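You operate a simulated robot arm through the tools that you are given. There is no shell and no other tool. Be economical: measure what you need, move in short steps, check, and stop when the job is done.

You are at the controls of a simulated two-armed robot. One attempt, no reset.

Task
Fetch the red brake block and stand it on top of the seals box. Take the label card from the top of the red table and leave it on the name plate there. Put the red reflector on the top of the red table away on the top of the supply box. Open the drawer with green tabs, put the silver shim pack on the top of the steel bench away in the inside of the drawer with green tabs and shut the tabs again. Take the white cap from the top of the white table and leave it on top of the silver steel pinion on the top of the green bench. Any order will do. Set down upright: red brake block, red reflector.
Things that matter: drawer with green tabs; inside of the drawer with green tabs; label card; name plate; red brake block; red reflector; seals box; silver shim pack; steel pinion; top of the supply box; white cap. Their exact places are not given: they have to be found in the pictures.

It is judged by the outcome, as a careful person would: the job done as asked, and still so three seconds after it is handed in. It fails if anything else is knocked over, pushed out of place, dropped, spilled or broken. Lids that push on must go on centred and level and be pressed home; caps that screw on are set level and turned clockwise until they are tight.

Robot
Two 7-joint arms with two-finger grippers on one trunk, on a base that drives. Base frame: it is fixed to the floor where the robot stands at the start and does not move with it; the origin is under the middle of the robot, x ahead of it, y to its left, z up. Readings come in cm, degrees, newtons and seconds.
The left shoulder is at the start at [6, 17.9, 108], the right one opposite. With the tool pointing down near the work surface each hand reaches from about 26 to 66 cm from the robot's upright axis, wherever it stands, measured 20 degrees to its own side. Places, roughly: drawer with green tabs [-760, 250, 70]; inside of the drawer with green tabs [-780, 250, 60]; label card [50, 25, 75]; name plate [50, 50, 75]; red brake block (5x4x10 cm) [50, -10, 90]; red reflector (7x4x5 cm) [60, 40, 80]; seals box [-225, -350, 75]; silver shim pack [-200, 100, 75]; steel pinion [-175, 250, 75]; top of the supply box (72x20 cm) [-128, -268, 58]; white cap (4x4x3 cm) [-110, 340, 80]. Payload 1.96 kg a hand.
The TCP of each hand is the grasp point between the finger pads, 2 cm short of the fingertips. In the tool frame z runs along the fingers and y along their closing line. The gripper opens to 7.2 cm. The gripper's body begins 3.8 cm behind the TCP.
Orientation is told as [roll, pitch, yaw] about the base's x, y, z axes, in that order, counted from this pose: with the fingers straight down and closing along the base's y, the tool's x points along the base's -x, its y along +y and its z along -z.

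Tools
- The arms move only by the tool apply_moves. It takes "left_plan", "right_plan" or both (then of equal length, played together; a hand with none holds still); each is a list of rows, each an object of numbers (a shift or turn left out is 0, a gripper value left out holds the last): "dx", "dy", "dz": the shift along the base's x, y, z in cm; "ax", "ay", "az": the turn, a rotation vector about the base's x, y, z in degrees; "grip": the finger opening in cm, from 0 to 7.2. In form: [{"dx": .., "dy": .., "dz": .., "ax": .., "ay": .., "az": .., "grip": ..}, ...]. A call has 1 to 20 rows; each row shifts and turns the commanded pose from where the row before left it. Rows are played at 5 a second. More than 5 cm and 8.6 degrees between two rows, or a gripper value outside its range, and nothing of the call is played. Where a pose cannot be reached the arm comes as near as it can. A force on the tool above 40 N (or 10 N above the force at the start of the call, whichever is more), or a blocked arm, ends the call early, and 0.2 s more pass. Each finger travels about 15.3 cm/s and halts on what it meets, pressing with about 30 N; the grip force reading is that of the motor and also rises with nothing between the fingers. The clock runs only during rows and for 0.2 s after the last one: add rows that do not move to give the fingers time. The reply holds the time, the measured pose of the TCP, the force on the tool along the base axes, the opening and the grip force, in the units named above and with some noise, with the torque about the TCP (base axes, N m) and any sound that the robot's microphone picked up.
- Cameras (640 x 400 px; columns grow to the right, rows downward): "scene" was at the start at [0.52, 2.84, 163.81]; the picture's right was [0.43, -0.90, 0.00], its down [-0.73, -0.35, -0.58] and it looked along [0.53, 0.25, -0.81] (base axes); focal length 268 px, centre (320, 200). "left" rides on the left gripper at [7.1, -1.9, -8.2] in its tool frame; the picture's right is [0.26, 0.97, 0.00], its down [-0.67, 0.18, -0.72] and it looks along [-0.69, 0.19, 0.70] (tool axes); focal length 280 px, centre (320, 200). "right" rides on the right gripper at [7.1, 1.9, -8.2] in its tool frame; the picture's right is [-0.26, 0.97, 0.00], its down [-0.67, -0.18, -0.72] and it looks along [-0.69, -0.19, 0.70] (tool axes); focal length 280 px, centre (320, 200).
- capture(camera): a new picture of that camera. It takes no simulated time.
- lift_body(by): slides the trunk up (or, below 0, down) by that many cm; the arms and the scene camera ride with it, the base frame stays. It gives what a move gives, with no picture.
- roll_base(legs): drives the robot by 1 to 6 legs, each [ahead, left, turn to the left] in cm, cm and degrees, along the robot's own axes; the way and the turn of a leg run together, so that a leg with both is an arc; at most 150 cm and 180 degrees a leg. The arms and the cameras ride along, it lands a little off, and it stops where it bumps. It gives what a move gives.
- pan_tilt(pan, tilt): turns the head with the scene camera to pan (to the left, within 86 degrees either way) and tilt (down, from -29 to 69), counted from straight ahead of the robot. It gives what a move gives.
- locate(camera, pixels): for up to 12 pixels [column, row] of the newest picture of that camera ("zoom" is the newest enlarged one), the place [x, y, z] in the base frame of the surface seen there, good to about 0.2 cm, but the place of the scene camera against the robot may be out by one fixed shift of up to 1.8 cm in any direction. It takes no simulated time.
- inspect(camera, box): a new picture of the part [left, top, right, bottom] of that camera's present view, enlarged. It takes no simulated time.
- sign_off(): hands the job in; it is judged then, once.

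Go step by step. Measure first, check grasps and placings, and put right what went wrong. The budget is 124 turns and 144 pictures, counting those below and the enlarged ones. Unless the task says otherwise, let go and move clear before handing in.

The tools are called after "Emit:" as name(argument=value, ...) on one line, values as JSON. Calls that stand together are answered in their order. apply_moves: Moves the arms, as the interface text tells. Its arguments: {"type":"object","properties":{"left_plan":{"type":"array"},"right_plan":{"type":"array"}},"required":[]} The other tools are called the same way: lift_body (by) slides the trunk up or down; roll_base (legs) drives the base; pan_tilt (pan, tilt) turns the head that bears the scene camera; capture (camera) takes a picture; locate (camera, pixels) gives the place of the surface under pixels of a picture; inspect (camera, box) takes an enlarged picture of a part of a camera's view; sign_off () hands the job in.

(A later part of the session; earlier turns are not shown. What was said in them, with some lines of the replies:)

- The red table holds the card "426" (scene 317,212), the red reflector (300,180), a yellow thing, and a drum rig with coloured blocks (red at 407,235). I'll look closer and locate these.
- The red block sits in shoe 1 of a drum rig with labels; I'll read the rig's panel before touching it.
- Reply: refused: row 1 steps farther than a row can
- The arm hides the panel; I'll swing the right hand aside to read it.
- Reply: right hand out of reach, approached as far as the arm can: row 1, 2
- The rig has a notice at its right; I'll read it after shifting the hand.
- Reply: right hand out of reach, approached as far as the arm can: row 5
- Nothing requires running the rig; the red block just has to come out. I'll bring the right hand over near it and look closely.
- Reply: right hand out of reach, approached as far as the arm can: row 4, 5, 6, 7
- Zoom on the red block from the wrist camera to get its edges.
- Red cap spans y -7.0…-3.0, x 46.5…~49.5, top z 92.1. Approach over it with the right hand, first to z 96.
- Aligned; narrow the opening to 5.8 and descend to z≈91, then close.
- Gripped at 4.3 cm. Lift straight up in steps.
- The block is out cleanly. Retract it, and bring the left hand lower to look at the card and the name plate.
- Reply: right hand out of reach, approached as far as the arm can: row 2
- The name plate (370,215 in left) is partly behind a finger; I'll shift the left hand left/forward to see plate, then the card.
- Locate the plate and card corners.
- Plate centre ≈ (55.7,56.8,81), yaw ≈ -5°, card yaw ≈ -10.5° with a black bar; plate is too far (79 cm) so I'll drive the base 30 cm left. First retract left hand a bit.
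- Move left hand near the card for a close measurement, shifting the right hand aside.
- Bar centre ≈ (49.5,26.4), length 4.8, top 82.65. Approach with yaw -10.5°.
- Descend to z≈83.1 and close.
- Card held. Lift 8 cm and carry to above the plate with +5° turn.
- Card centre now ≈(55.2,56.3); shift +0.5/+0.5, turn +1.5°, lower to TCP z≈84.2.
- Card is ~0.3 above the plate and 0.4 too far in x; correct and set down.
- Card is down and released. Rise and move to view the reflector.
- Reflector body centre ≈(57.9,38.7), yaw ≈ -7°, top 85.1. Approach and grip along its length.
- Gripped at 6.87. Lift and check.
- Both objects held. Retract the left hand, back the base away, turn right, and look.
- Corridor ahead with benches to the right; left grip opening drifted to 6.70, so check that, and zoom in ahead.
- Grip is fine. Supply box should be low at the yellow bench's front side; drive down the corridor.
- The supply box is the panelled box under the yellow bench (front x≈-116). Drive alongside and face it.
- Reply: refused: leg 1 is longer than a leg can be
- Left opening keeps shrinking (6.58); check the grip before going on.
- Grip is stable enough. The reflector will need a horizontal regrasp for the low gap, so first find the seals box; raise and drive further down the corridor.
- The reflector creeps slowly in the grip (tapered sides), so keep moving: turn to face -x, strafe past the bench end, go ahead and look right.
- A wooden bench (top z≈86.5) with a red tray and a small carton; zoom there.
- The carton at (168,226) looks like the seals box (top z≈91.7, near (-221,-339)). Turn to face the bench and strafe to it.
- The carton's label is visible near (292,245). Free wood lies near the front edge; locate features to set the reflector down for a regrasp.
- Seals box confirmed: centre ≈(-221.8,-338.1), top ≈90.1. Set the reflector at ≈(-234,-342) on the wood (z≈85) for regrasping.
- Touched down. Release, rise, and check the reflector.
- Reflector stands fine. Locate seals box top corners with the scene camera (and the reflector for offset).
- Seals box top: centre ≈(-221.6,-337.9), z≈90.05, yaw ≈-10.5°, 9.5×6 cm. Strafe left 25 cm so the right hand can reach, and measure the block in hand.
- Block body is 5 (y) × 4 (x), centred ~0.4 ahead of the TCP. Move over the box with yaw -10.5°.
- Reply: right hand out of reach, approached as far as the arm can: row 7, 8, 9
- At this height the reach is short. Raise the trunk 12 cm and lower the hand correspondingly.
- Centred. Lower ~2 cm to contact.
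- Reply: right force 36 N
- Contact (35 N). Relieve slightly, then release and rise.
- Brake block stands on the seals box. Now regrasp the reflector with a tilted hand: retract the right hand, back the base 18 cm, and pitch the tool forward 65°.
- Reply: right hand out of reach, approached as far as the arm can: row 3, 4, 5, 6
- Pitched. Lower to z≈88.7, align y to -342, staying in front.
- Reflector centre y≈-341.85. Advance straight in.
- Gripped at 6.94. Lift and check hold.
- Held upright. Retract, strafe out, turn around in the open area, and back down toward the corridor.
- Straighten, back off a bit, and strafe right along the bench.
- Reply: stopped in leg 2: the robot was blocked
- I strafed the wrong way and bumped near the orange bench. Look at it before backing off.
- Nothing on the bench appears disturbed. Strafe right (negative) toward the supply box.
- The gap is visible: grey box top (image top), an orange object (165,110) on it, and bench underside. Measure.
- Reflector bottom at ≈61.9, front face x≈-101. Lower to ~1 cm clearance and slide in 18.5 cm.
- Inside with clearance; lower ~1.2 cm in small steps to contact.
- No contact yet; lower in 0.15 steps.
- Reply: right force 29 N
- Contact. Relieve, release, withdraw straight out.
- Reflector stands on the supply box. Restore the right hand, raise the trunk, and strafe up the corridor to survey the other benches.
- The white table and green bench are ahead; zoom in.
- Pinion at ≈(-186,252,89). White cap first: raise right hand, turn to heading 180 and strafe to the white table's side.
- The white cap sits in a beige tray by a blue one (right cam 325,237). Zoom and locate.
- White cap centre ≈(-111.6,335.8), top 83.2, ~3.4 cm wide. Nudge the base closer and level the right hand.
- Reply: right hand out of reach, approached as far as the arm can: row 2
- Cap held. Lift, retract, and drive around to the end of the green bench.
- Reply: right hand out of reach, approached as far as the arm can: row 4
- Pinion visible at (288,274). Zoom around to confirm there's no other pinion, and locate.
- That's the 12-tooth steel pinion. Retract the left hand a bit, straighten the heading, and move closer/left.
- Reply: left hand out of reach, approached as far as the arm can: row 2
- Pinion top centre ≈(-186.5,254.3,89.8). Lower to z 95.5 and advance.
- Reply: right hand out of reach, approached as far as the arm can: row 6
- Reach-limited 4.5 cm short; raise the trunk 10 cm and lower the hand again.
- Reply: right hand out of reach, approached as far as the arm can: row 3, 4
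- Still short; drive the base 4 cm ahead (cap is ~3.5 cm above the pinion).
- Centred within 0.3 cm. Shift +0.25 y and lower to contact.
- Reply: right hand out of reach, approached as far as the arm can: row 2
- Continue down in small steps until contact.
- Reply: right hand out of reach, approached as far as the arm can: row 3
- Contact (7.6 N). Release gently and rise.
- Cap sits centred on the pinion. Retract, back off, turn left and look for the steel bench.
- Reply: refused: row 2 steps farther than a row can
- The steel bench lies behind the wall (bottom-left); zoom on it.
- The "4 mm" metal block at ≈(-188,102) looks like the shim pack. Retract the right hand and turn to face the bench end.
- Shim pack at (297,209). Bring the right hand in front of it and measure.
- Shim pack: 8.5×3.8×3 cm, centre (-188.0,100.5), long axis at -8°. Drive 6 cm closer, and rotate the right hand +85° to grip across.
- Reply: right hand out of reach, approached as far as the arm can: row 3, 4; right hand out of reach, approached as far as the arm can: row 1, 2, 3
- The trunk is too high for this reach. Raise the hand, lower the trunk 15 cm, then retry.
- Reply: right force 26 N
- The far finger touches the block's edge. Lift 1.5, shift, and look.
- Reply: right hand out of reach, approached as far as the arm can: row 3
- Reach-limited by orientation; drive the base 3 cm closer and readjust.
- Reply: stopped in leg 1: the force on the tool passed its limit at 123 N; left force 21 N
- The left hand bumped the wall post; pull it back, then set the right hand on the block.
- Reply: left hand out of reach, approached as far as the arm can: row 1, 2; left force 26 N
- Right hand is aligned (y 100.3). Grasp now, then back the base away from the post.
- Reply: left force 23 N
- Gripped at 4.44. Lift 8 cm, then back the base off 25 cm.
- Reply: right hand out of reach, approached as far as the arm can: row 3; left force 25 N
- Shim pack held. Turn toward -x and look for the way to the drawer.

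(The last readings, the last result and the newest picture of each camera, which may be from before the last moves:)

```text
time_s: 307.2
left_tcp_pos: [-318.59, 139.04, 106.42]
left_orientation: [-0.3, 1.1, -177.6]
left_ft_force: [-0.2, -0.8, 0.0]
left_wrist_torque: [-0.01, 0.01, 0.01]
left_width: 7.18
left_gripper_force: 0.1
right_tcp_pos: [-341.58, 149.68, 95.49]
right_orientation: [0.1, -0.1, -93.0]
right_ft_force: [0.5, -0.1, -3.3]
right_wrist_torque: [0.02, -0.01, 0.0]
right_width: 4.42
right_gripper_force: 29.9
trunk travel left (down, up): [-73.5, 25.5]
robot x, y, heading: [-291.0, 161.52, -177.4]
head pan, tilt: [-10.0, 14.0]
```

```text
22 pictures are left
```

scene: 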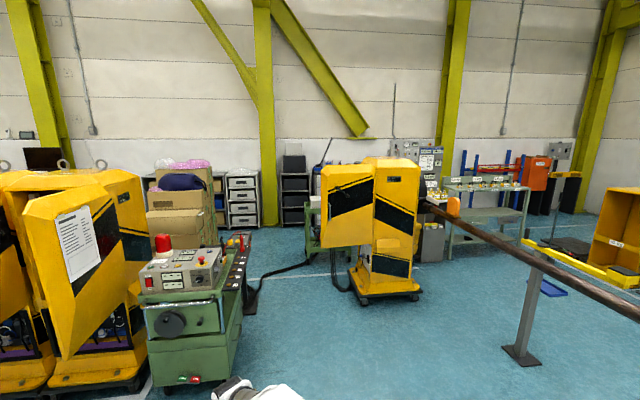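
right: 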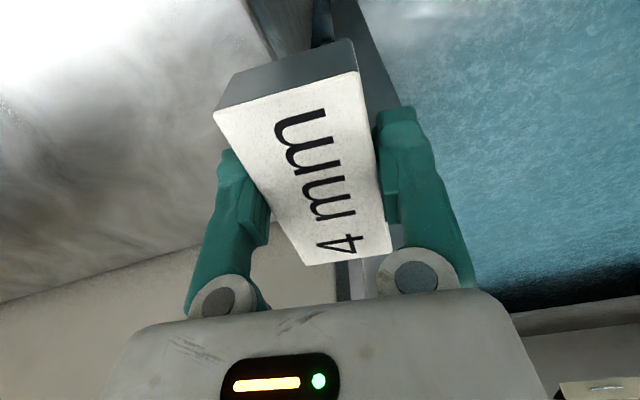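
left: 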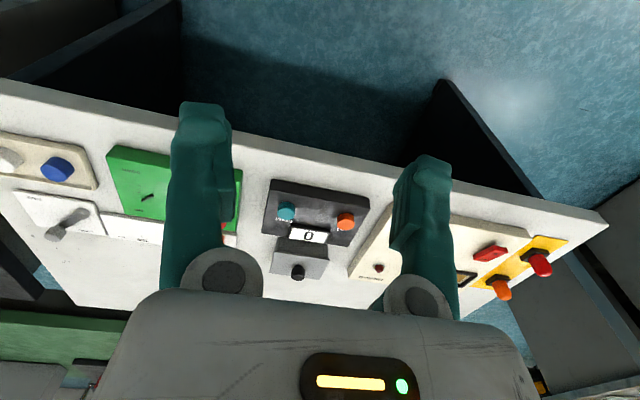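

The drawer lies behind the free-standing yellow cabinet (≈335,186). Locate obstacles and candidates.

Emit:
locate(camera="scene", pixels=[[350, 290], [415, 293], [295, 195], [243, 200], [430, 235], [313, 215], [190, 370], [250, 290], [520, 350], [460, 250], [440, 205], [295, 225]])

Emit:
inspect(camera="scene", box=[210, 140, 540, 310])

```text
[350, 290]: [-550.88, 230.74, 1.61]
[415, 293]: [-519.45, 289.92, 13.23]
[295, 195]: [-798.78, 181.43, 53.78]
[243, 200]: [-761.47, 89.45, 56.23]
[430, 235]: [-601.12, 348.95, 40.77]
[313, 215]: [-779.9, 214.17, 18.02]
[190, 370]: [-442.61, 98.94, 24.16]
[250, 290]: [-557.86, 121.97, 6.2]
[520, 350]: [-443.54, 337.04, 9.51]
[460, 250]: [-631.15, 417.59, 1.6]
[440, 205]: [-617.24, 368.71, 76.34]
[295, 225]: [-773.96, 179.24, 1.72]
```

```text
1.94 times, centred on (375, 225) of scene
```

zoom: 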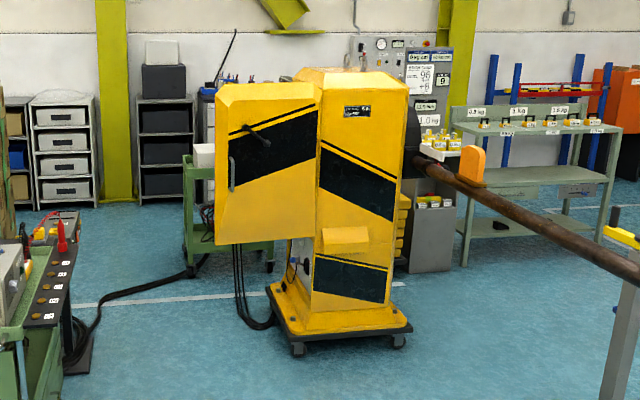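

Emit:
locate(camera="scene", pixels=[[323, 200], [322, 240], [306, 230], [306, 200], [345, 265], [247, 250], [235, 270], [225, 265], [165, 242], [310, 272], [245, 240], [292, 262]])

```text
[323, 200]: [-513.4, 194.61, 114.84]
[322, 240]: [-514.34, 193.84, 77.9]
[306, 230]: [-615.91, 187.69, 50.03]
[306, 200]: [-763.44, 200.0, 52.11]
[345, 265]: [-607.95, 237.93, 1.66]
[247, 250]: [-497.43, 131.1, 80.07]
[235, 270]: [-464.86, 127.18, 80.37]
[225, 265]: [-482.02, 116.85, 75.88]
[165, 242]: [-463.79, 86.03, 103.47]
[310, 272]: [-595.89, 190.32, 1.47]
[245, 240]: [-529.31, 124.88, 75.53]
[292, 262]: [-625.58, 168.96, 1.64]
```

The route passes between the green cart (edge y≈131, z≤80) and the cabinet door (y≈194.6, z≥75); ~y 162 should clear. Approach in checked legs.

Emit:
roll_base(legs=[[0, 0, -2.6], [105, -1, 0]])

```text
time_s: 313.1
left_tcp_pos: [-425.28, 138.81, 106.43]
left_orientation: [-0.3, 1.3, -178.1]
left_ft_force: [0.9, -0.4, 0.8]
left_wrist_torque: [0.02, 0.01, -0.03]
left_width: 7.21
left_gripper_force: 0.0
right_tcp_pos: [-448.17, 149.79, 95.49]
right_orientation: [0.1, 0.0, -93.7]
right_ft_force: [0.2, -0.2, -3.4]
right_wrist_torque: [-0.02, 0.0, 0.0]
right_width: 4.44
right_gripper_force: 30.4
trunk travel left (down, up): [-73.5, 25.5]
robot x, y, heading: [-397.75, 160.99, -178.1]
head pan, tilt: [-10.0, 14.0]
```

Emit:
roll_base(legs=[[0, 0, -1.9], [112, -1, 0], [52, 5, 0], [115, 1, 0]])

Emit:
pan_tilt(pan=-50, tilt=30)

Emit:
capture(camera="scene")

```text
time_s: 327.1
left_tcp_pos: [-699.08, 134.35, 106.35]
left_orientation: [-0.4, 1.2, -178.1]
left_ft_force: [0.0, 1.7, -0.7]
left_wrist_torque: [-0.02, -0.01, 0.01]
left_width: 7.2
left_gripper_force: 0.2
right_tcp_pos: [-722.05, 145.12, 95.48]
right_orientation: [0.1, -0.1, -93.6]
right_ft_force: [1.5, -0.5, -3.4]
right_wrist_torque: [0.03, -0.02, 0.01]
right_width: 4.41
right_gripper_force: 29.6
trunk travel left (down, up): [-73.5, 25.5]
robot x, y, heading: [-670.99, 156.39, -178.1]
head pan, tilt: [-10.0, 14.0]
```

```text
time_s: 328.1
left_tcp_pos: [-699.09, 134.36, 106.42]
left_orientation: [-0.3, 1.2, -177.9]
left_ft_force: [0.3, 0.0, -0.7]
left_wrist_torque: [0.01, 0.01, -0.02]
left_width: 7.19
left_gripper_force: 0.0
right_tcp_pos: [-721.99, 145.37, 95.43]
right_orientation: [0.1, -0.1, -93.5]
right_ft_force: [0.1, -0.8, -2.3]
right_wrist_torque: [0.02, 0.01, 0.01]
right_width: 4.44
right_gripper_force: 30.0
trunk travel left (down, up): [-73.5, 25.5]
robot x, y, heading: [-671.47, 156.64, -178.1]
head pan, tilt: [-50.0, 30.0]
```

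```text
20 pictures are left
```

scene: 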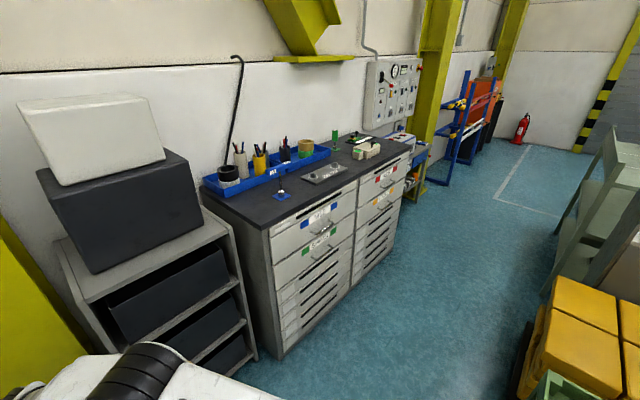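

Made it through. The cabinet has drawers with coloured tabs (green at ≈308,245 and 333,232). Zoom and locate.

Emit:
inspect(camera="scene", box=[240, 160, 420, 300])

Emit:
locate(camera="scene", pixels=[[306, 247], [333, 233], [320, 252], [323, 232], [277, 260], [354, 213], [270, 232], [355, 188], [322, 210], [268, 228], [420, 250], [540, 330]])

```text
2.86 times, centred on (330, 230) of scene
```

zoom: 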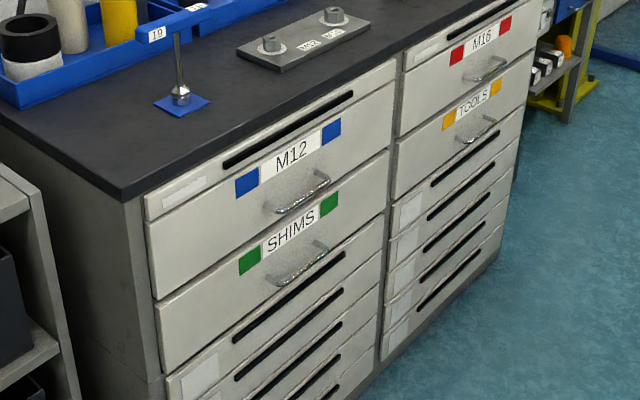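

```text
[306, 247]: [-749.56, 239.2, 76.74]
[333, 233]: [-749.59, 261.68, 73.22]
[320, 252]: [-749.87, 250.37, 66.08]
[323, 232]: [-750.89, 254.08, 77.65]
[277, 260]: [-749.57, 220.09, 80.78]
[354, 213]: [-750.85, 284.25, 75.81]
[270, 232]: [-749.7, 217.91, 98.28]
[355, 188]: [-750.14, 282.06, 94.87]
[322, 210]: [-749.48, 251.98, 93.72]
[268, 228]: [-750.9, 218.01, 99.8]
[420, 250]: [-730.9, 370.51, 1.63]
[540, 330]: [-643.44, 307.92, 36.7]
```

SHIMS drawer with green tabs: face x≈-749.6, y 219–284, handle near y≈251, z≈66. Position the base, lower the trunk, and turn the left hand horizontal with a vertical closing line.

Emit:
apply_moves(right_plan=[{"dx": 4.5}, {"dx": 4}])

Emit:
roll_base(legs=[[22, 0, -1.9], [0, -108, 0], [-8, 0, 0]])

Emit:
lift_body(by=-20)

Emit:
apply_moves(left_plan=[{"ax": -4.94, "ay": 4.94, "az": -4.94, "dx": -1, "dz": -0.5}, {"ax": -4.94, "ay": 4.94, "az": -4.94, "dx": -1, "dz": -0.5}, {"ax": -4.94, "ay": 4.94, "az": -4.94, "dx": -1, "dz": -0.5}, {"ax": -4.94, "ay": 4.94, "az": -4.94, "dx": -1, "dz": -0.5}, {"ax": -4.94, "ay": 4.94, "az": -4.94, "dx": -1, "dz": -0.5}, {"ax": -4.94, "ay": 4.94, "az": -4.94, "dx": -1, "dz": -0.5}, {"ax": -4.94, "ay": 4.94, "az": -4.94, "dx": -1, "dz": -0.5}, {"ax": -4.94, "ay": 4.94, "az": -4.94, "dx": -1, "dz": -0.5}, {"ax": -4.94, "ay": 4.94, "az": -4.94, "dx": -1, "dz": -0.5}, {"ax": -4.94, "ay": 4.94, "az": -4.94, "dx": -1, "dz": -0.5}, {"ax": -4.94, "ay": 4.94, "az": -4.94, "dx": -1, "dz": -0.5}, {"ax": -4.94, "ay": 4.94, "az": -4.94, "dx": -1, "dz": -0.5}, {"ax": -4.94, "ay": 4.94, "az": -4.94, "dx": -1, "dz": -0.5}, {"ax": -4.94, "ay": 4.94, "az": -4.94, "dx": -1, "dz": -0.5}, {}])

Emit:
pan_tilt(pan=12, tilt=60)

Emit:
capture(camera="scene")

Emit:
capture(camera="left")

```text
time_s: 328.7
left_tcp_pos: [-699.04, 134.35, 106.38]
left_orientation: [-0.3, 1.1, -178.0]
left_ft_force: [0.6, 0.0, -0.2]
left_wrist_torque: [-0.02, -0.01, 0.03]
left_width: 7.2
left_gripper_force: 0.1
right_tcp_pos: [-713.12, 145.11, 95.56]
right_orientation: [0.0, -0.1, -93.4]
right_ft_force: [0.5, 0.1, -3.3]
right_wrist_torque: [0.01, 0.01, 0.03]
right_width: 4.41
right_gripper_force: 30.2
trunk travel left (down, up): [-73.5, 25.5]
robot x, y, heading: [-671.13, 156.59, -178.2]
head pan, tilt: [-50.0, 30.0]
```

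```text
time_s: 336.2
left_tcp_pos: [-712.61, 243.12, 106.54]
left_orientation: [-0.3, 1.1, 178.9]
left_ft_force: [-0.6, -0.2, 0.0]
left_wrist_torque: [-0.04, 0.02, 0.01]
left_width: 7.21
left_gripper_force: 0.1
right_tcp_pos: [-726.04, 254.75, 95.44]
right_orientation: [0.1, 0.0, -96.4]
right_ft_force: [0.7, 0.3, -2.2]
right_wrist_torque: [-0.01, -0.03, 0.01]
right_width: 4.41
right_gripper_force: 29.8
trunk travel left (down, up): [-73.5, 25.5]
robot x, y, heading: [-683.24, 264.0, 179.2]
head pan, tilt: [-50.0, 30.0]
```

```text
time_s: 338.4
left_tcp_pos: [-712.58, 243.29, 86.28]
left_orientation: [-0.4, 1.3, 178.9]
left_ft_force: [0.8, 0.8, -0.8]
left_wrist_torque: [0.01, 0.0, 0.01]
left_width: 7.2
left_gripper_force: 0.1
right_tcp_pos: [-726.27, 254.6, 75.57]
right_orientation: [0.0, -0.1, -96.6]
right_ft_force: [0.9, 0.6, -3.0]
right_wrist_torque: [0.01, -0.02, -0.01]
right_width: 4.41
right_gripper_force: 29.6
trunk travel left (down, up): [-53.5, 45.5]
robot x, y, heading: [-683.85, 263.6, 178.8]
head pan, tilt: [-50.0, 30.0]
```

```text
time_s: 340.9
left_tcp_pos: [-729.54, 242.15, 81.57]
left_orientation: [74.8, -10.6, 108.4]
left_ft_force: [0.0, -0.4, 0.4]
left_wrist_torque: [0.02, 0.03, 0.0]
left_width: 7.23
left_gripper_force: 0.0
left hand out of reach, approached as far as the arm can: row 1, 2, 3, 4, 5, 6, 7
right_tcp_pos: [-732.11, 265.06, 75.96]
right_orientation: [-0.9, 0.0, -110.9]
right_ft_force: [-0.4, 0.3, -1.6]
right_wrist_torque: [0.01, -0.01, 0.0]
right_width: 4.39
right_gripper_force: 30.3
trunk travel left (down, up): [-53.5, 45.5]
robot x, y, heading: [-683.99, 263.91, 179.0]
head pan, tilt: [-50.0, 30.0]
stopped in row 12 (right hand): the arm was blocked; the commanded pose is now the measured one
```

```text
time_s: 342.2
left_tcp_pos: [-729.59, 242.01, 81.43]
left_orientation: [74.5, -10.4, 108.3]
left_ft_force: [-0.8, -1.1, 0.4]
left_wrist_torque: [-0.01, 0.01, 0.02]
left_width: 7.21
left_gripper_force: 0.1
right_tcp_pos: [-732.11, 265.01, 75.83]
right_orientation: [-0.9, 0.1, -110.9]
right_ft_force: [-0.1, -0.4, -2.8]
right_wrist_torque: [-0.02, 0.01, -0.03]
right_width: 4.42
right_gripper_force: 30.5
trunk travel left (down, up): [-53.5, 45.5]
robot x, y, heading: [-683.65, 264.01, 178.7]
head pan, tilt: [12.0, 60.0]
```

```text
18 pictures are left
```

scene: 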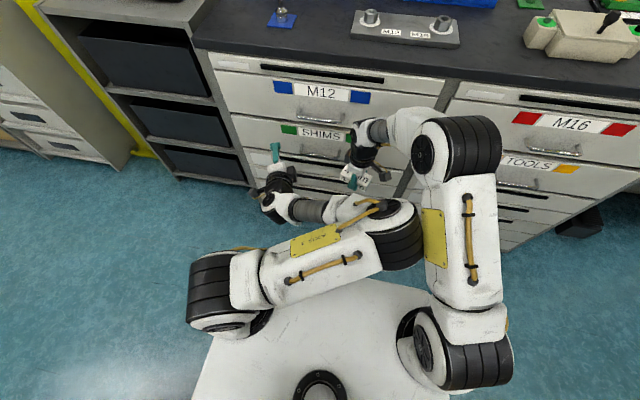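

```text
17 pictures are left
```

left: 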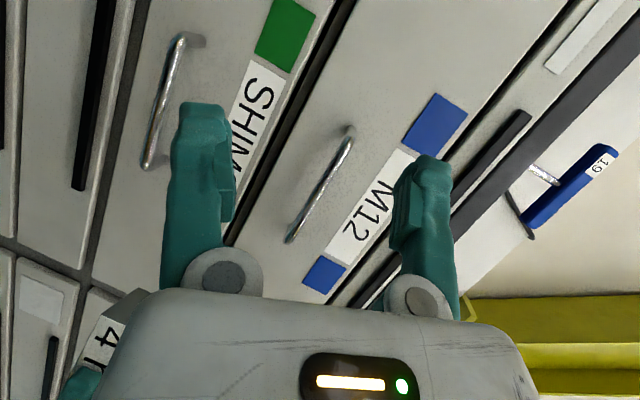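

The left arm nudged the right one (shim still held, near 4-label). Locate the SHIMS handle, move the right hand aside, and finish the left rotation.

Emit:
locate(camera="left", pixels=[[165, 95], [180, 42], [150, 160], [145, 130], [320, 185], [205, 40], [270, 30]])

Emit:
apply_moves(right_plan=[{"dx": 3, "dy": 3}, {"dy": 4.5}, {"dy": 4.5, "dz": 1}, {"dy": 4, "dz": 2, "az": 5}, {"dz": 2, "az": 6}, {"az": 6}], left_plan=[{}, {}, {"ax": -4.27, "ay": 4.52, "az": -5.57}, {"ax": -4.27, "ay": 4.52, "az": -5.57}, {"ax": -4.27, "ay": 4.52, "az": -5.57}, {"dz": -3}])

Emit:
capture(camera="left")

Emit:
capture(camera="scene")

```text
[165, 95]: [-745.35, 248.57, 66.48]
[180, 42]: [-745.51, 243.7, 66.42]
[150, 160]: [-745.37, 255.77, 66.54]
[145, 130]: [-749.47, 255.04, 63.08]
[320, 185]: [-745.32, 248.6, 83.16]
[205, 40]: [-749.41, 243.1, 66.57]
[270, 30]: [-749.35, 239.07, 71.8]
```

```text
time_s: 343.4
left_tcp_pos: [-730.67, 243.32, 82.26]
left_orientation: [89.4, -16.6, 102.0]
left_ft_force: [0.4, 0.5, 0.3]
left_wrist_torque: [-0.01, 0.02, -0.03]
left_width: 7.19
left_gripper_force: 0.0
left hand out of reach, approached as far as the arm can: row 3, 4, 5
right_tcp_pos: [-729.09, 281.09, 80.15]
right_orientation: [-0.8, 0.0, -102.4]
right_ft_force: [0.1, 0.7, -2.2]
right_wrist_torque: [0.03, 0.03, 0.0]
right_width: 4.44
right_gripper_force: 29.7
trunk travel left (down, up): [-53.5, 45.5]
robot x, y, heading: [-683.52, 263.75, 179.0]
head pan, tilt: [12.0, 60.0]
stopped in row 5 (left hand): the arm was blocked; the commanded pose is now the measured one
```

```text
16 pictures are left
```

left: 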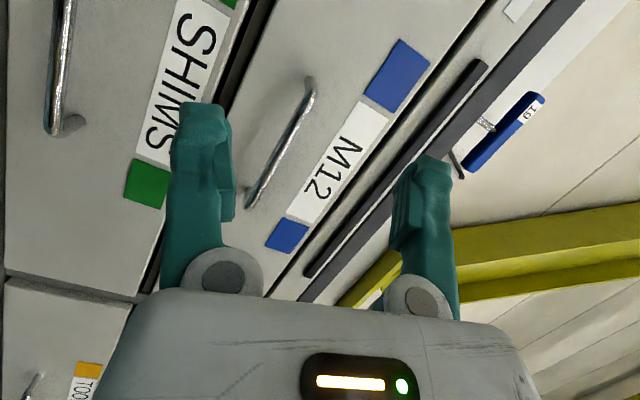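

```text
15 pictures are left
```

scene: 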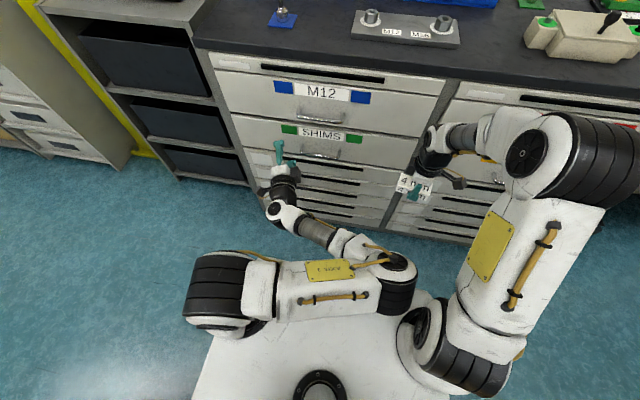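

SHIMS handle bar: x -745.4, z 66.5, y 243.5–256, 4 cm gap. Left hand points forward well enough; lower the trunk 14 cm and align it in front of the bar.

Emit:
lift_body(by=-14)

Emit:
apply_moves(left_plan=[{"dy": 3.2}, {"dy": 3.2}, {"dz": -1.8}, {"dx": -3}, {}])

Emit:
capture(camera="left")

Emit:
capture(camera="scene")

```text
time_s: 345.0
left_tcp_pos: [-730.61, 243.41, 68.29]
left_orientation: [89.3, -16.6, 102.2]
left_ft_force: [0.2, 0.1, 0.3]
left_wrist_torque: [-0.01, 0.0, 0.04]
left_width: 7.17
left_gripper_force: 0.1
right_tcp_pos: [-729.05, 281.01, 66.22]
right_orientation: [-0.7, 0.0, -102.5]
right_ft_force: [1.1, -0.2, -2.1]
right_wrist_torque: [0.01, 0.03, -0.03]
right_width: 4.42
right_gripper_force: 29.4
trunk travel left (down, up): [-39.5, 59.5]
robot x, y, heading: [-683.36, 263.88, 178.9]
head pan, tilt: [12.0, 60.0]
```

```text
time_s: 346.2
left_tcp_pos: [-733.52, 249.61, 66.19]
left_orientation: [89.0, -16.6, 101.9]
left_ft_force: [0.2, -0.2, -0.1]
left_wrist_torque: [0.02, 0.0, 0.01]
left_width: 7.19
left_gripper_force: 0.1
right_tcp_pos: [-729.12, 281.06, 66.2]
right_orientation: [-0.7, 0.0, -102.4]
right_ft_force: [-0.2, -0.4, -2.6]
right_wrist_torque: [0.01, 0.02, -0.01]
right_width: 4.42
right_gripper_force: 29.7
trunk travel left (down, up): [-39.5, 59.5]
robot x, y, heading: [-683.79, 264.28, 179.0]
head pan, tilt: [12.0, 60.0]
```

```text
14 pictures are left
```

left: 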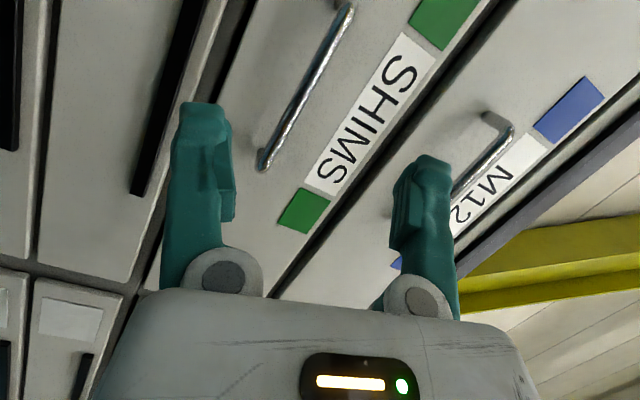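

```text
13 pictures are left
```

scene: 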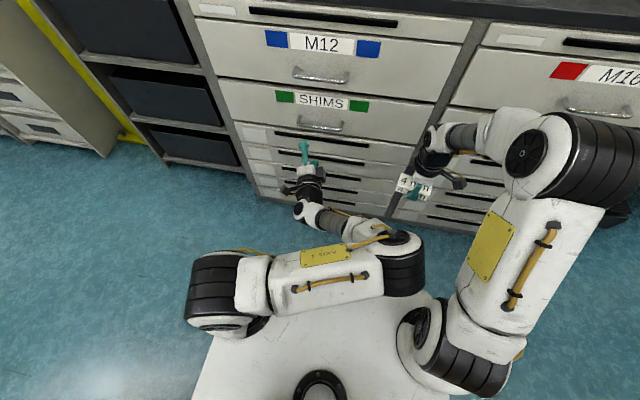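

The bar lies between the open fingers. Advance 11.2 cm and close on it.

Emit:
apply_moves(left_plan=[{"dx": -4}, {"dx": -4}, {"dx": -3.2, "dz": 0.2}, {}, {"grip": 3}, {"grip": 0.2}, {}, {}])

Emit:
capture(camera="left")

```text
time_s: 348.0
left_tcp_pos: [-744.77, 249.59, 66.44]
left_orientation: [88.7, -16.4, 102.0]
left_ft_force: [0.3, 6.1, -29.4]
left_wrist_torque: [-0.1, -0.37, 0.12]
left_width: 2.05
left_gripper_force: 14.5
right_tcp_pos: [-729.24, 281.08, 66.05]
right_orientation: [-0.7, 0.2, -102.4]
right_ft_force: [0.0, -0.3, -2.3]
right_wrist_torque: [0.05, -0.02, -0.01]
right_width: 4.44
right_gripper_force: 29.5
trunk travel left (down, up): [-39.5, 59.5]
robot x, y, heading: [-683.99, 263.93, 179.0]
head pan, tilt: [12.0, 60.0]
```

```text
12 pictures are left
```

left: 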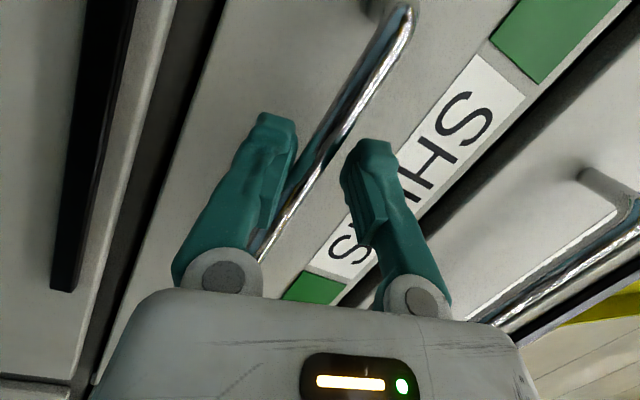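

Bar is touching the lower finger; ease down 0.5 cm, let it close, and pull the drawer ~18 cm.

Emit:
apply_moves(left_plan=[{"dz": -0.3, "grip": 0}, {"dz": -0.2}, {}, {"dx": 1}, {"dx": 1.5}, {"dx": 2.5}, {"dx": 2.5}, {"dx": 2.5}, {"dx": 2.5}, {"dx": 2.5}, {"dx": 2.5}, {"dx": 1.5}, {}])

Emit:
capture(camera="scene")

```text
time_s: 350.1
left_tcp_pos: [-731.56, 249.48, 66.12]
left_orientation: [89.0, -16.7, 102.4]
left_ft_force: [0.4, 7.3, -9.2]
left_wrist_torque: [-0.73, -0.03, 0.69]
left_width: 1.26
left_gripper_force: 39.2
right_tcp_pos: [-729.06, 281.2, 66.25]
right_orientation: [-0.8, 0.0, -102.9]
right_ft_force: [-1.1, 0.2, -2.1]
right_wrist_torque: [0.02, -0.01, -0.01]
right_width: 4.42
right_gripper_force: 30.3
trunk travel left (down, up): [-39.5, 59.5]
robot x, y, heading: [-683.48, 263.73, 178.6]
head pan, tilt: [12.0, 60.0]
stopped in row 10 (left hand): the force on the tool passed its limit at 69 N (the readings are from after the stop); the commanded pose is now the measured one
```

```text
11 pictures are left
```

scene: 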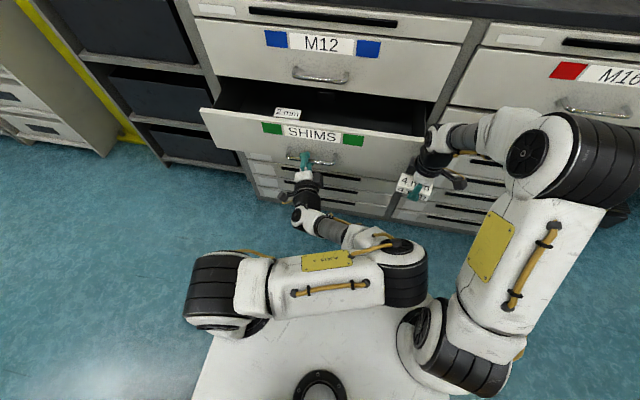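

The drawer opened 13 cm, then its edge met the right hand. Move the right hand aside, pull further, release the handle and back off, raise the trunk, and bring the shim pack over the drawer.

Emit:
apply_moves(right_plan=[{"dx": 2, "dy": 3}, {"dy": 4.5}, {"dy": 4.5}, {}, {}, {}, {}, {}, {}, {}, {}, {}, {}], left_plan=[{}, {}, {}, {"dx": 2}, {"dx": 2}, {"dx": 1.5}, {}, {"grip": 4}, {"grip": 7.2}, {"dx": 3}, {"dx": 2.5}, {"dy": -3}, {"dy": -3}])

Emit:
lift_body(by=28)

Emit:
apply_moves(right_plan=[{"dy": -4.5}, {"dy": -4.5}, {"dy": -4.5}, {"dy": -4.5}, {"dy": -4, "az": 6}, {"dx": -3.5, "dy": -2, "az": 6}, {"dx": -4}, {"dx": -3.5}, {}])

Emit:
capture(camera="right")

Emit:
capture(camera="scene")

```text
time_s: 351.2
left_tcp_pos: [-730.05, 249.29, 66.22]
left_orientation: [88.8, -17.0, 102.8]
left_ft_force: [0.7, 10.6, -9.7]
left_wrist_torque: [-0.74, -0.01, 0.01]
left_width: 1.25
left_gripper_force: 39.1
right_tcp_pos: [-727.08, 293.39, 66.38]
right_orientation: [-0.7, 0.0, -102.8]
right_ft_force: [-1.2, -0.1, -2.4]
right_wrist_torque: [0.04, -0.04, -0.02]
right_width: 4.45
right_gripper_force: 30.1
trunk travel left (down, up): [-39.5, 59.5]
robot x, y, heading: [-683.27, 263.96, 178.8]
head pan, tilt: [12.0, 60.0]
stopped in row 5 (left hand): the force on the tool passed its limit at 56 N (the readings are from after the stop); the commanded pose is now the measured one
```

```text
time_s: 351.6
left_tcp_pos: [-730.04, 249.31, 66.13]
left_orientation: [87.9, -16.7, 103.1]
left_ft_force: [1.3, 2.3, -14.2]
left_wrist_torque: [-0.79, -0.13, -0.15]
left_width: 1.21
left_gripper_force: 39.2
right_tcp_pos: [-727.02, 293.36, 66.96]
right_orientation: [-0.7, -0.1, -102.8]
right_ft_force: [0.1, 0.3, -3.1]
right_wrist_torque: [0.01, -0.01, 0.03]
right_width: 4.4
right_gripper_force: 30.0
trunk travel left (down, up): [-40.0, 59.0]
robot x, y, heading: [-683.21, 263.99, 178.8]
head pan, tilt: [12.0, 60.0]
stopped: the force on the tool passed its limit at 51 N (the readings are from after the stop); the commanded pose is now the measured one
```

```text
time_s: 352.7
left_tcp_pos: [-730.22, 249.39, 66.11]
left_orientation: [88.2, -17.2, 102.9]
left_ft_force: [1.5, -8.4, -5.2]
left_wrist_torque: [-0.95, -0.05, 0.91]
left_width: 1.21
left_gripper_force: 39.0
right_tcp_pos: [-727.81, 283.2, 66.79]
right_orientation: [-0.7, 0.0, -113.9]
right_ft_force: [0.1, -0.8, -3.1]
right_wrist_torque: [0.02, -0.02, 0.04]
right_width: 4.41
right_gripper_force: 29.6
trunk travel left (down, up): [-40.0, 59.0]
robot x, y, heading: [-683.91, 264.14, 178.7]
head pan, tilt: [12.0, 60.0]
stopped in row 5 (right hand): the arm was blocked; the commanded pose is now the measured one
```

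```text
10 pictures are left
```

right: 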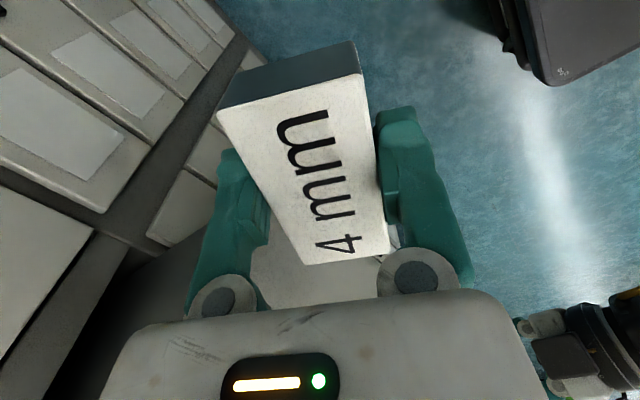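

```text
9 pictures are left
```

scene: 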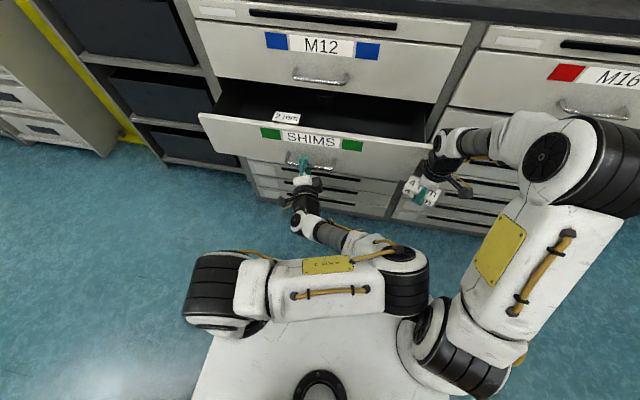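

The drawer is open ~15 cm. Release the handle and back the left hand off, raise the trunk, then bring the right hand over the opening.

Emit:
apply_moves(left_plan=[{"grip": 4}, {"grip": 7.2}, {}, {"dx": 2.5}, {"dx": 2.5}, {"dy": -2}, {"dy": -3}])

Emit:
lift_body(by=28)

Emit:
apply_moves(right_plan=[{"az": 6}, {"az": 6}, {"az": 6, "dy": -3}, {"az": 6, "dy": -4}, {"dx": -3.5, "dy": -2.5}, {"dx": -3.5, "dy": -3}, {"dx": -3, "dy": -2}, {"dx": -2.7}, {}])

Emit:
capture(camera="right")

Emit:
capture(camera="scene")

```text
time_s: 354.0
left_tcp_pos: [-725.81, 244.54, 65.92]
left_orientation: [87.7, -19.5, 111.7]
left_ft_force: [0.5, 0.9, 0.1]
left_wrist_torque: [0.0, 0.04, 0.04]
left_width: 7.21
left_gripper_force: 0.0
right_tcp_pos: [-727.83, 284.03, 66.87]
right_orientation: [-0.7, 0.1, -114.9]
right_ft_force: [0.4, -0.7, -2.6]
right_wrist_torque: [0.05, -0.01, 0.01]
right_width: 4.4
right_gripper_force: 29.9
trunk travel left (down, up): [-40.0, 59.0]
robot x, y, heading: [-683.67, 263.63, 178.5]
head pan, tilt: [12.0, 60.0]
stopped in row 6 (left hand): the arm was blocked; the commanded pose is now the measured one
```

```text
time_s: 356.8
left_tcp_pos: [-725.57, 244.07, 93.98]
left_orientation: [87.6, -19.3, 112.2]
left_ft_force: [0.3, -0.2, 1.0]
left_wrist_torque: [-0.02, -0.04, -0.01]
left_width: 7.2
left_gripper_force: 0.1
right_tcp_pos: [-727.76, 283.63, 94.76]
right_orientation: [-0.7, -0.1, -114.4]
right_ft_force: [0.0, 0.1, -4.1]
right_wrist_torque: [0.03, 0.0, -0.01]
right_width: 4.4
right_gripper_force: 29.8
trunk travel left (down, up): [-68.0, 31.0]
robot x, y, heading: [-683.44, 263.49, 178.8]
head pan, tilt: [12.0, 60.0]
```

```text
time_s: 358.1
left_tcp_pos: [-725.85, 244.13, 93.79]
left_orientation: [87.7, -18.8, 111.7]
left_ft_force: [0.3, 0.9, 0.2]
left_wrist_torque: [0.03, 0.01, -0.03]
left_width: 7.19
left_gripper_force: 0.1
right_tcp_pos: [-734.04, 281.47, 95.2]
right_orientation: [-1.0, -0.1, -101.5]
right_ft_force: [0.3, 0.0, -3.2]
right_wrist_torque: [0.05, -0.02, 0.0]
right_width: 4.42
right_gripper_force: 29.9
trunk travel left (down, up): [-68.0, 31.0]
robot x, y, heading: [-683.63, 263.8, 178.6]
head pan, tilt: [12.0, 60.0]
stopped in row 6 (right hand): the arm was blocked; the commanded pose is now the measured one
```

```text
8 pictures are left
```

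right: 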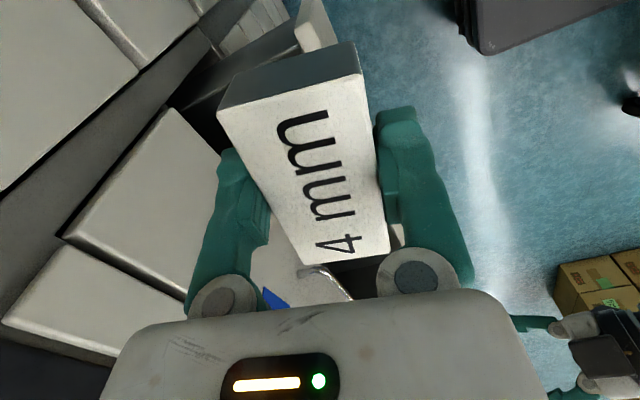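

```text
7 pictures are left
```

scene: 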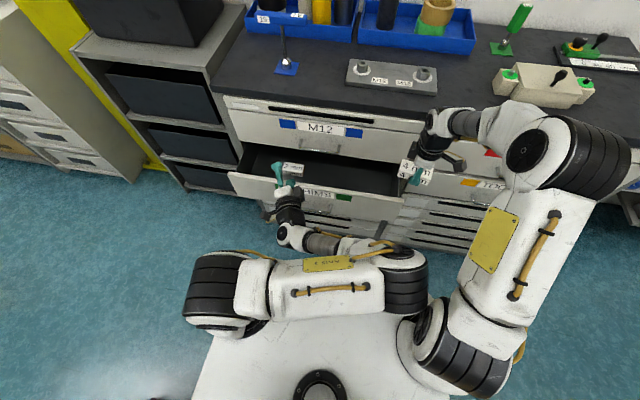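

The right arm is blocked by the left elbow, so use the base: strafe 13.5 left, 7 ahead, then lower the shim pack into the drawer until it touches.

Emit:
roll_base(legs=[[7.3, 13.5, 1.2]])

Emit:
apply_moves(right_plan=[{"dz": -4.5}, {"dz": -4.5}, {"dz": -4.5}, {"dz": -4}, {"dz": -3}, {"dz": -2}, {"dz": -1}, {"dz": -1}, {"dz": -0.7}, {"dz": -0.7}, {"dz": -0.7}, {"dz": -0.5}, {"dz": -0.5}, {"dz": -0.5}, {}])

Emit:
capture(camera="right")

Emit:
capture(camera="scene")

```text
time_s: 359.5
left_tcp_pos: [-732.6, 229.44, 93.8]
left_orientation: [87.8, -18.6, 113.6]
left_ft_force: [0.0, -0.7, 0.4]
left_wrist_torque: [0.03, 0.05, -0.01]
left_width: 7.22
left_gripper_force: 0.0
right_tcp_pos: [-741.86, 266.5, 95.19]
right_orientation: [-0.9, -0.1, -99.8]
right_ft_force: [-1.2, 0.2, -2.6]
right_wrist_torque: [0.02, -0.05, 0.02]
right_width: 4.42
right_gripper_force: 29.8
trunk travel left (down, up): [-68.0, 31.0]
robot x, y, heading: [-691.52, 250.57, -179.8]
head pan, tilt: [12.0, 60.0]
```

```text
time_s: 362.9
left_tcp_pos: [-732.78, 228.49, 93.9]
left_orientation: [88.8, -16.2, 113.3]
left_ft_force: [-0.5, -0.2, 0.1]
left_wrist_torque: [-0.01, 0.06, -0.02]
left_width: 7.19
left_gripper_force: 0.1
right_tcp_pos: [-742.04, 271.64, 67.41]
right_orientation: [-1.0, 0.0, -106.3]
right_ft_force: [-0.2, -0.3, -2.2]
right_wrist_torque: [0.08, -0.2, 0.12]
right_width: 4.42
right_gripper_force: 30.0
trunk travel left (down, up): [-68.0, 31.0]
robot x, y, heading: [-691.3, 250.22, -180.1]
head pan, tilt: [12.0, 60.0]
stopped in row 15 (right hand): the arm was blocked; the commanded pose is now the measured one
```

```text
6 pictures are left
```

right: 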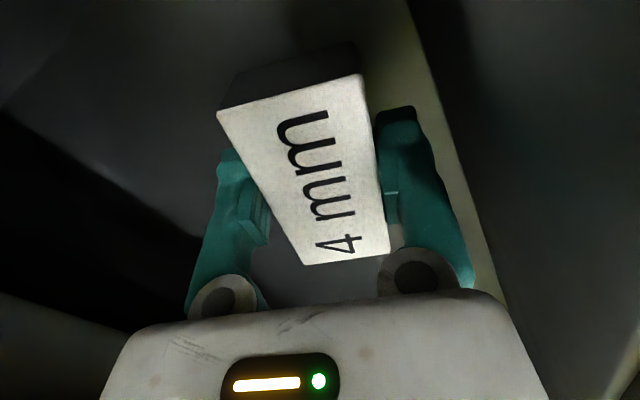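

```text
5 pictures are left
5 turns are left
```

scene: 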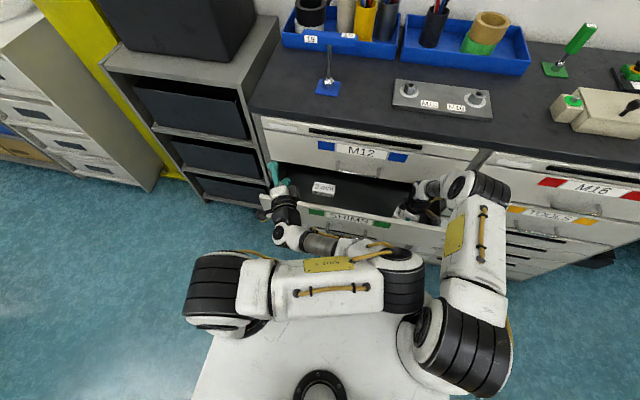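

The shim pack is down in the drawer. Release it and raise the right hand straight out.

Emit:
apply_moves(right_plan=[{"grip": 5.2}, {"grip": 6.2}, {}, {"dz": 1.5}, {"dz": 3}, {"dz": 4.5}, {"dz": 4.5}, {"dz": 4.5}, {"dz": 4.5}, {"dz": 4}])

Emit:
capture(camera="scene")

Emit:
capture(camera="right")

```text
time_s: 365.1
left_tcp_pos: [-732.53, 228.39, 94.05]
left_orientation: [88.9, -16.0, 113.2]
left_ft_force: [0.4, 0.5, -0.2]
left_wrist_torque: [0.05, 0.04, 0.01]
left_width: 7.2
left_gripper_force: 0.1
right_tcp_pos: [-741.97, 271.27, 94.34]
right_orientation: [-1.2, 0.0, -105.6]
right_ft_force: [-0.8, 0.6, -0.5]
right_wrist_torque: [-0.03, 0.01, -0.02]
right_width: 6.19
right_gripper_force: 0.1
trunk travel left (down, up): [-68.0, 31.0]
robot x, y, heading: [-690.99, 250.59, -179.9]
head pan, tilt: [12.0, 60.0]
```

```text
4 pictures are left
```

scene: 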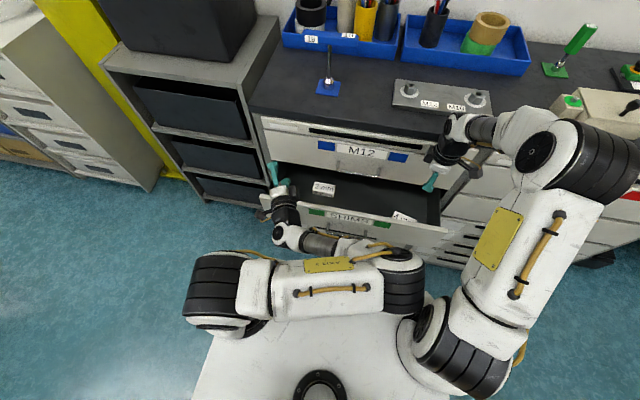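

```text
3 pictures are left
4 turns are left
```

right: 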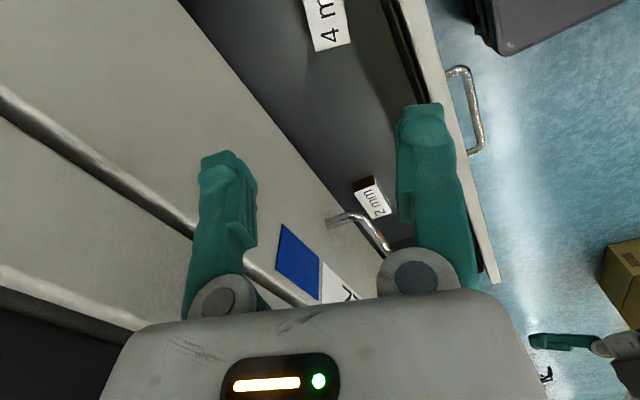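

The shim pack lies in the drawer. Retract the right hand, close the left fingers, back off, lower, and push the drawer shut by driving forward.

Emit:
apply_moves(right_plan=[{"dx": 4.5}, {"dx": 4.5}, {"dx": 4.5}, {"dx": 4.5}, {}], left_plan=[{"grip": 3}, {"grip": 0}, {}, {}, {}])

Emit:
roll_base(legs=[[-14, -6, 0]])

Emit:
lift_body(by=-23)

Emit:
roll_base(legs=[[20, 0, 0], [10, 0, 0]])

Emit:
capture(camera="scene")

```text
time_s: 366.3
left_tcp_pos: [-732.69, 228.45, 94.0]
left_orientation: [89.0, -16.0, 113.2]
left_ft_force: [-0.5, 0.3, 0.2]
left_wrist_torque: [0.0, 0.03, 0.0]
left_width: 0.03
left_gripper_force: 29.3
right_tcp_pos: [-724.04, 270.89, 93.9]
right_orientation: [-1.1, 0.0, -105.5]
right_ft_force: [-0.6, -0.3, 0.5]
right_wrist_torque: [0.03, -0.04, 0.01]
right_width: 6.21
right_gripper_force: 0.1
trunk travel left (down, up): [-68.0, 31.0]
robot x, y, heading: [-691.36, 250.28, -179.7]
head pan, tilt: [12.0, 60.0]
```

```text
time_s: 367.7
left_tcp_pos: [-718.47, 234.53, 93.98]
left_orientation: [88.9, -16.0, 113.2]
left_ft_force: [0.7, 0.8, -1.0]
left_wrist_torque: [0.01, -0.01, -0.02]
left_width: 0.0
left_gripper_force: 29.7
right_tcp_pos: [-709.85, 276.97, 93.99]
right_orientation: [-1.1, -0.1, -105.5]
right_ft_force: [0.9, -0.7, 0.9]
right_wrist_torque: [0.01, 0.04, 0.01]
right_width: 6.22
right_gripper_force: 0.1
trunk travel left (down, up): [-68.0, 31.0]
robot x, y, heading: [-677.33, 256.2, -180.1]
head pan, tilt: [12.0, 60.0]
```

```text
time_s: 370.1
left_tcp_pos: [-718.6, 234.47, 70.99]
left_orientation: [88.9, -16.2, 113.1]
left_ft_force: [-0.5, -0.1, 0.1]
left_wrist_torque: [0.03, -0.02, 0.01]
left_width: 0.0
left_gripper_force: 29.8
right_tcp_pos: [-709.81, 276.99, 70.94]
right_orientation: [-1.1, 0.0, -105.5]
right_ft_force: [0.5, 0.5, 0.6]
right_wrist_torque: [-0.03, -0.01, 0.01]
right_width: 6.21
right_gripper_force: 0.0
trunk travel left (down, up): [-45.0, 54.0]
robot x, y, heading: [-677.4, 256.55, -180.0]
head pan, tilt: [12.0, 60.0]
```

```text
time_s: 372.5
left_tcp_pos: [-747.75, 234.33, 70.96]
left_orientation: [88.6, -16.2, 113.8]
left_ft_force: [9.8, 4.1, 2.4]
left_wrist_torque: [0.02, 0.01, -0.03]
left_width: 0.0
left_gripper_force: 29.4
right_tcp_pos: [-739.54, 276.68, 70.85]
right_orientation: [-1.1, 0.0, -105.2]
right_ft_force: [-0.7, 0.6, 0.0]
right_wrist_torque: [-0.01, 0.0, 0.0]
right_width: 6.21
right_gripper_force: 0.0
trunk travel left (down, up): [-45.0, 54.0]
robot x, y, heading: [-706.9, 256.05, -179.6]
head pan, tilt: [12.0, 60.0]
stopped in leg 2: the force on the tool passed its limit at 197 N (the readings are from after the stop); the commanded pose is now the measured one
```

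```text
2 pictures are left
3 turns are left
```

scene: 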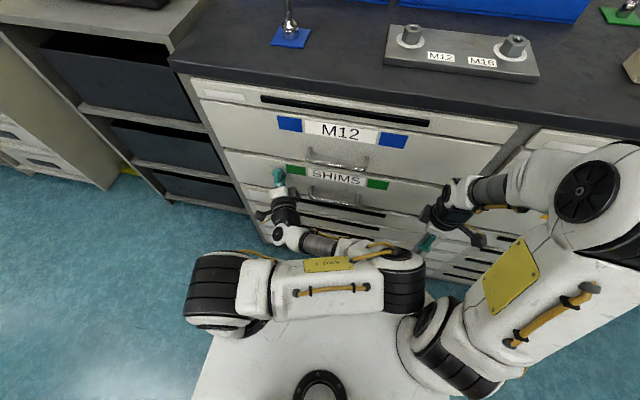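

The drawer is flush with its neighbours (SHIMS front level with M12). Back the hands clear and confirm the face position.

Emit:
locate(camera="scene", pixels=[[260, 180], [430, 195], [420, 160], [260, 140]])

Emit:
roll_base(legs=[[-15, 0, 0]])

Emit:
capture(camera="scene")

```text
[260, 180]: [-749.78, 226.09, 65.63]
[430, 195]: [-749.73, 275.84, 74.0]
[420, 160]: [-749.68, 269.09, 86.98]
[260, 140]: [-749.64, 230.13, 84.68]
```

```text
time_s: 373.9
left_tcp_pos: [-732.54, 234.3, 70.77]
left_orientation: [88.5, -16.2, 113.8]
left_ft_force: [0.2, 0.5, 0.2]
left_wrist_torque: [-0.01, 0.03, -0.03]
left_width: 0.01
left_gripper_force: 29.3
right_tcp_pos: [-724.59, 276.78, 70.9]
right_orientation: [-1.2, -0.1, -105.0]
right_ft_force: [0.2, 0.8, 0.1]
right_wrist_torque: [-0.04, 0.02, 0.0]
right_width: 6.2
right_gripper_force: 0.1
trunk travel left (down, up): [-45.0, 54.0]
robot x, y, heading: [-691.97, 256.28, -179.7]
head pan, tilt: [12.0, 60.0]
```

```text
1 pictures are left
2 turns are left
```

scene: 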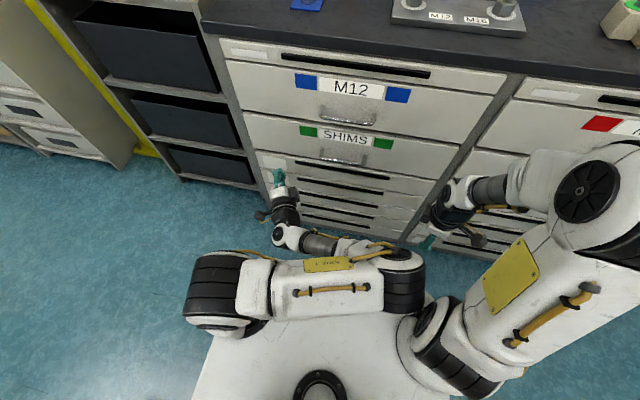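

The SHIMS drawer is shut: its face is at x≈-749.7, level with its neighbours. Both hands are clear, so I'm handing in.

Emit:
sign_off()

```text
The job is handed in.
```

I handed the job in with all five parts done, but the base and arms bumped things three times along the way.

- **Brake block:** it stands upright on top of the seals box.
- **Label card:** it lies centred on the name plate on the red table.
- **Red reflector:** it stands upright on top of the supply box. I set it down once on the wooden bench to change my grip.
- **Shim pack:** it is inside the drawer with green tabs (the one labelled SHIMS), and the drawer is shut level with its neighbours.
- **White cap:** it sits centred on the steel pinion on the green bench.

**Bumps:**
- I strafed the wrong way and the base ran into the orange bench; nothing on it looked moved in the pictures.
- The left hand pressed hard against the end post of the wall by the steel bench, about 123 N. I did not inspect the post afterwards.
- The drawer edge met my right hand while opening. I pushed it shut with the left hand, which peaked at about 197 N when the drawer reached its stop.

I did not go back to recheck the earlier placings. The pictures taken right after each one showed them in place.
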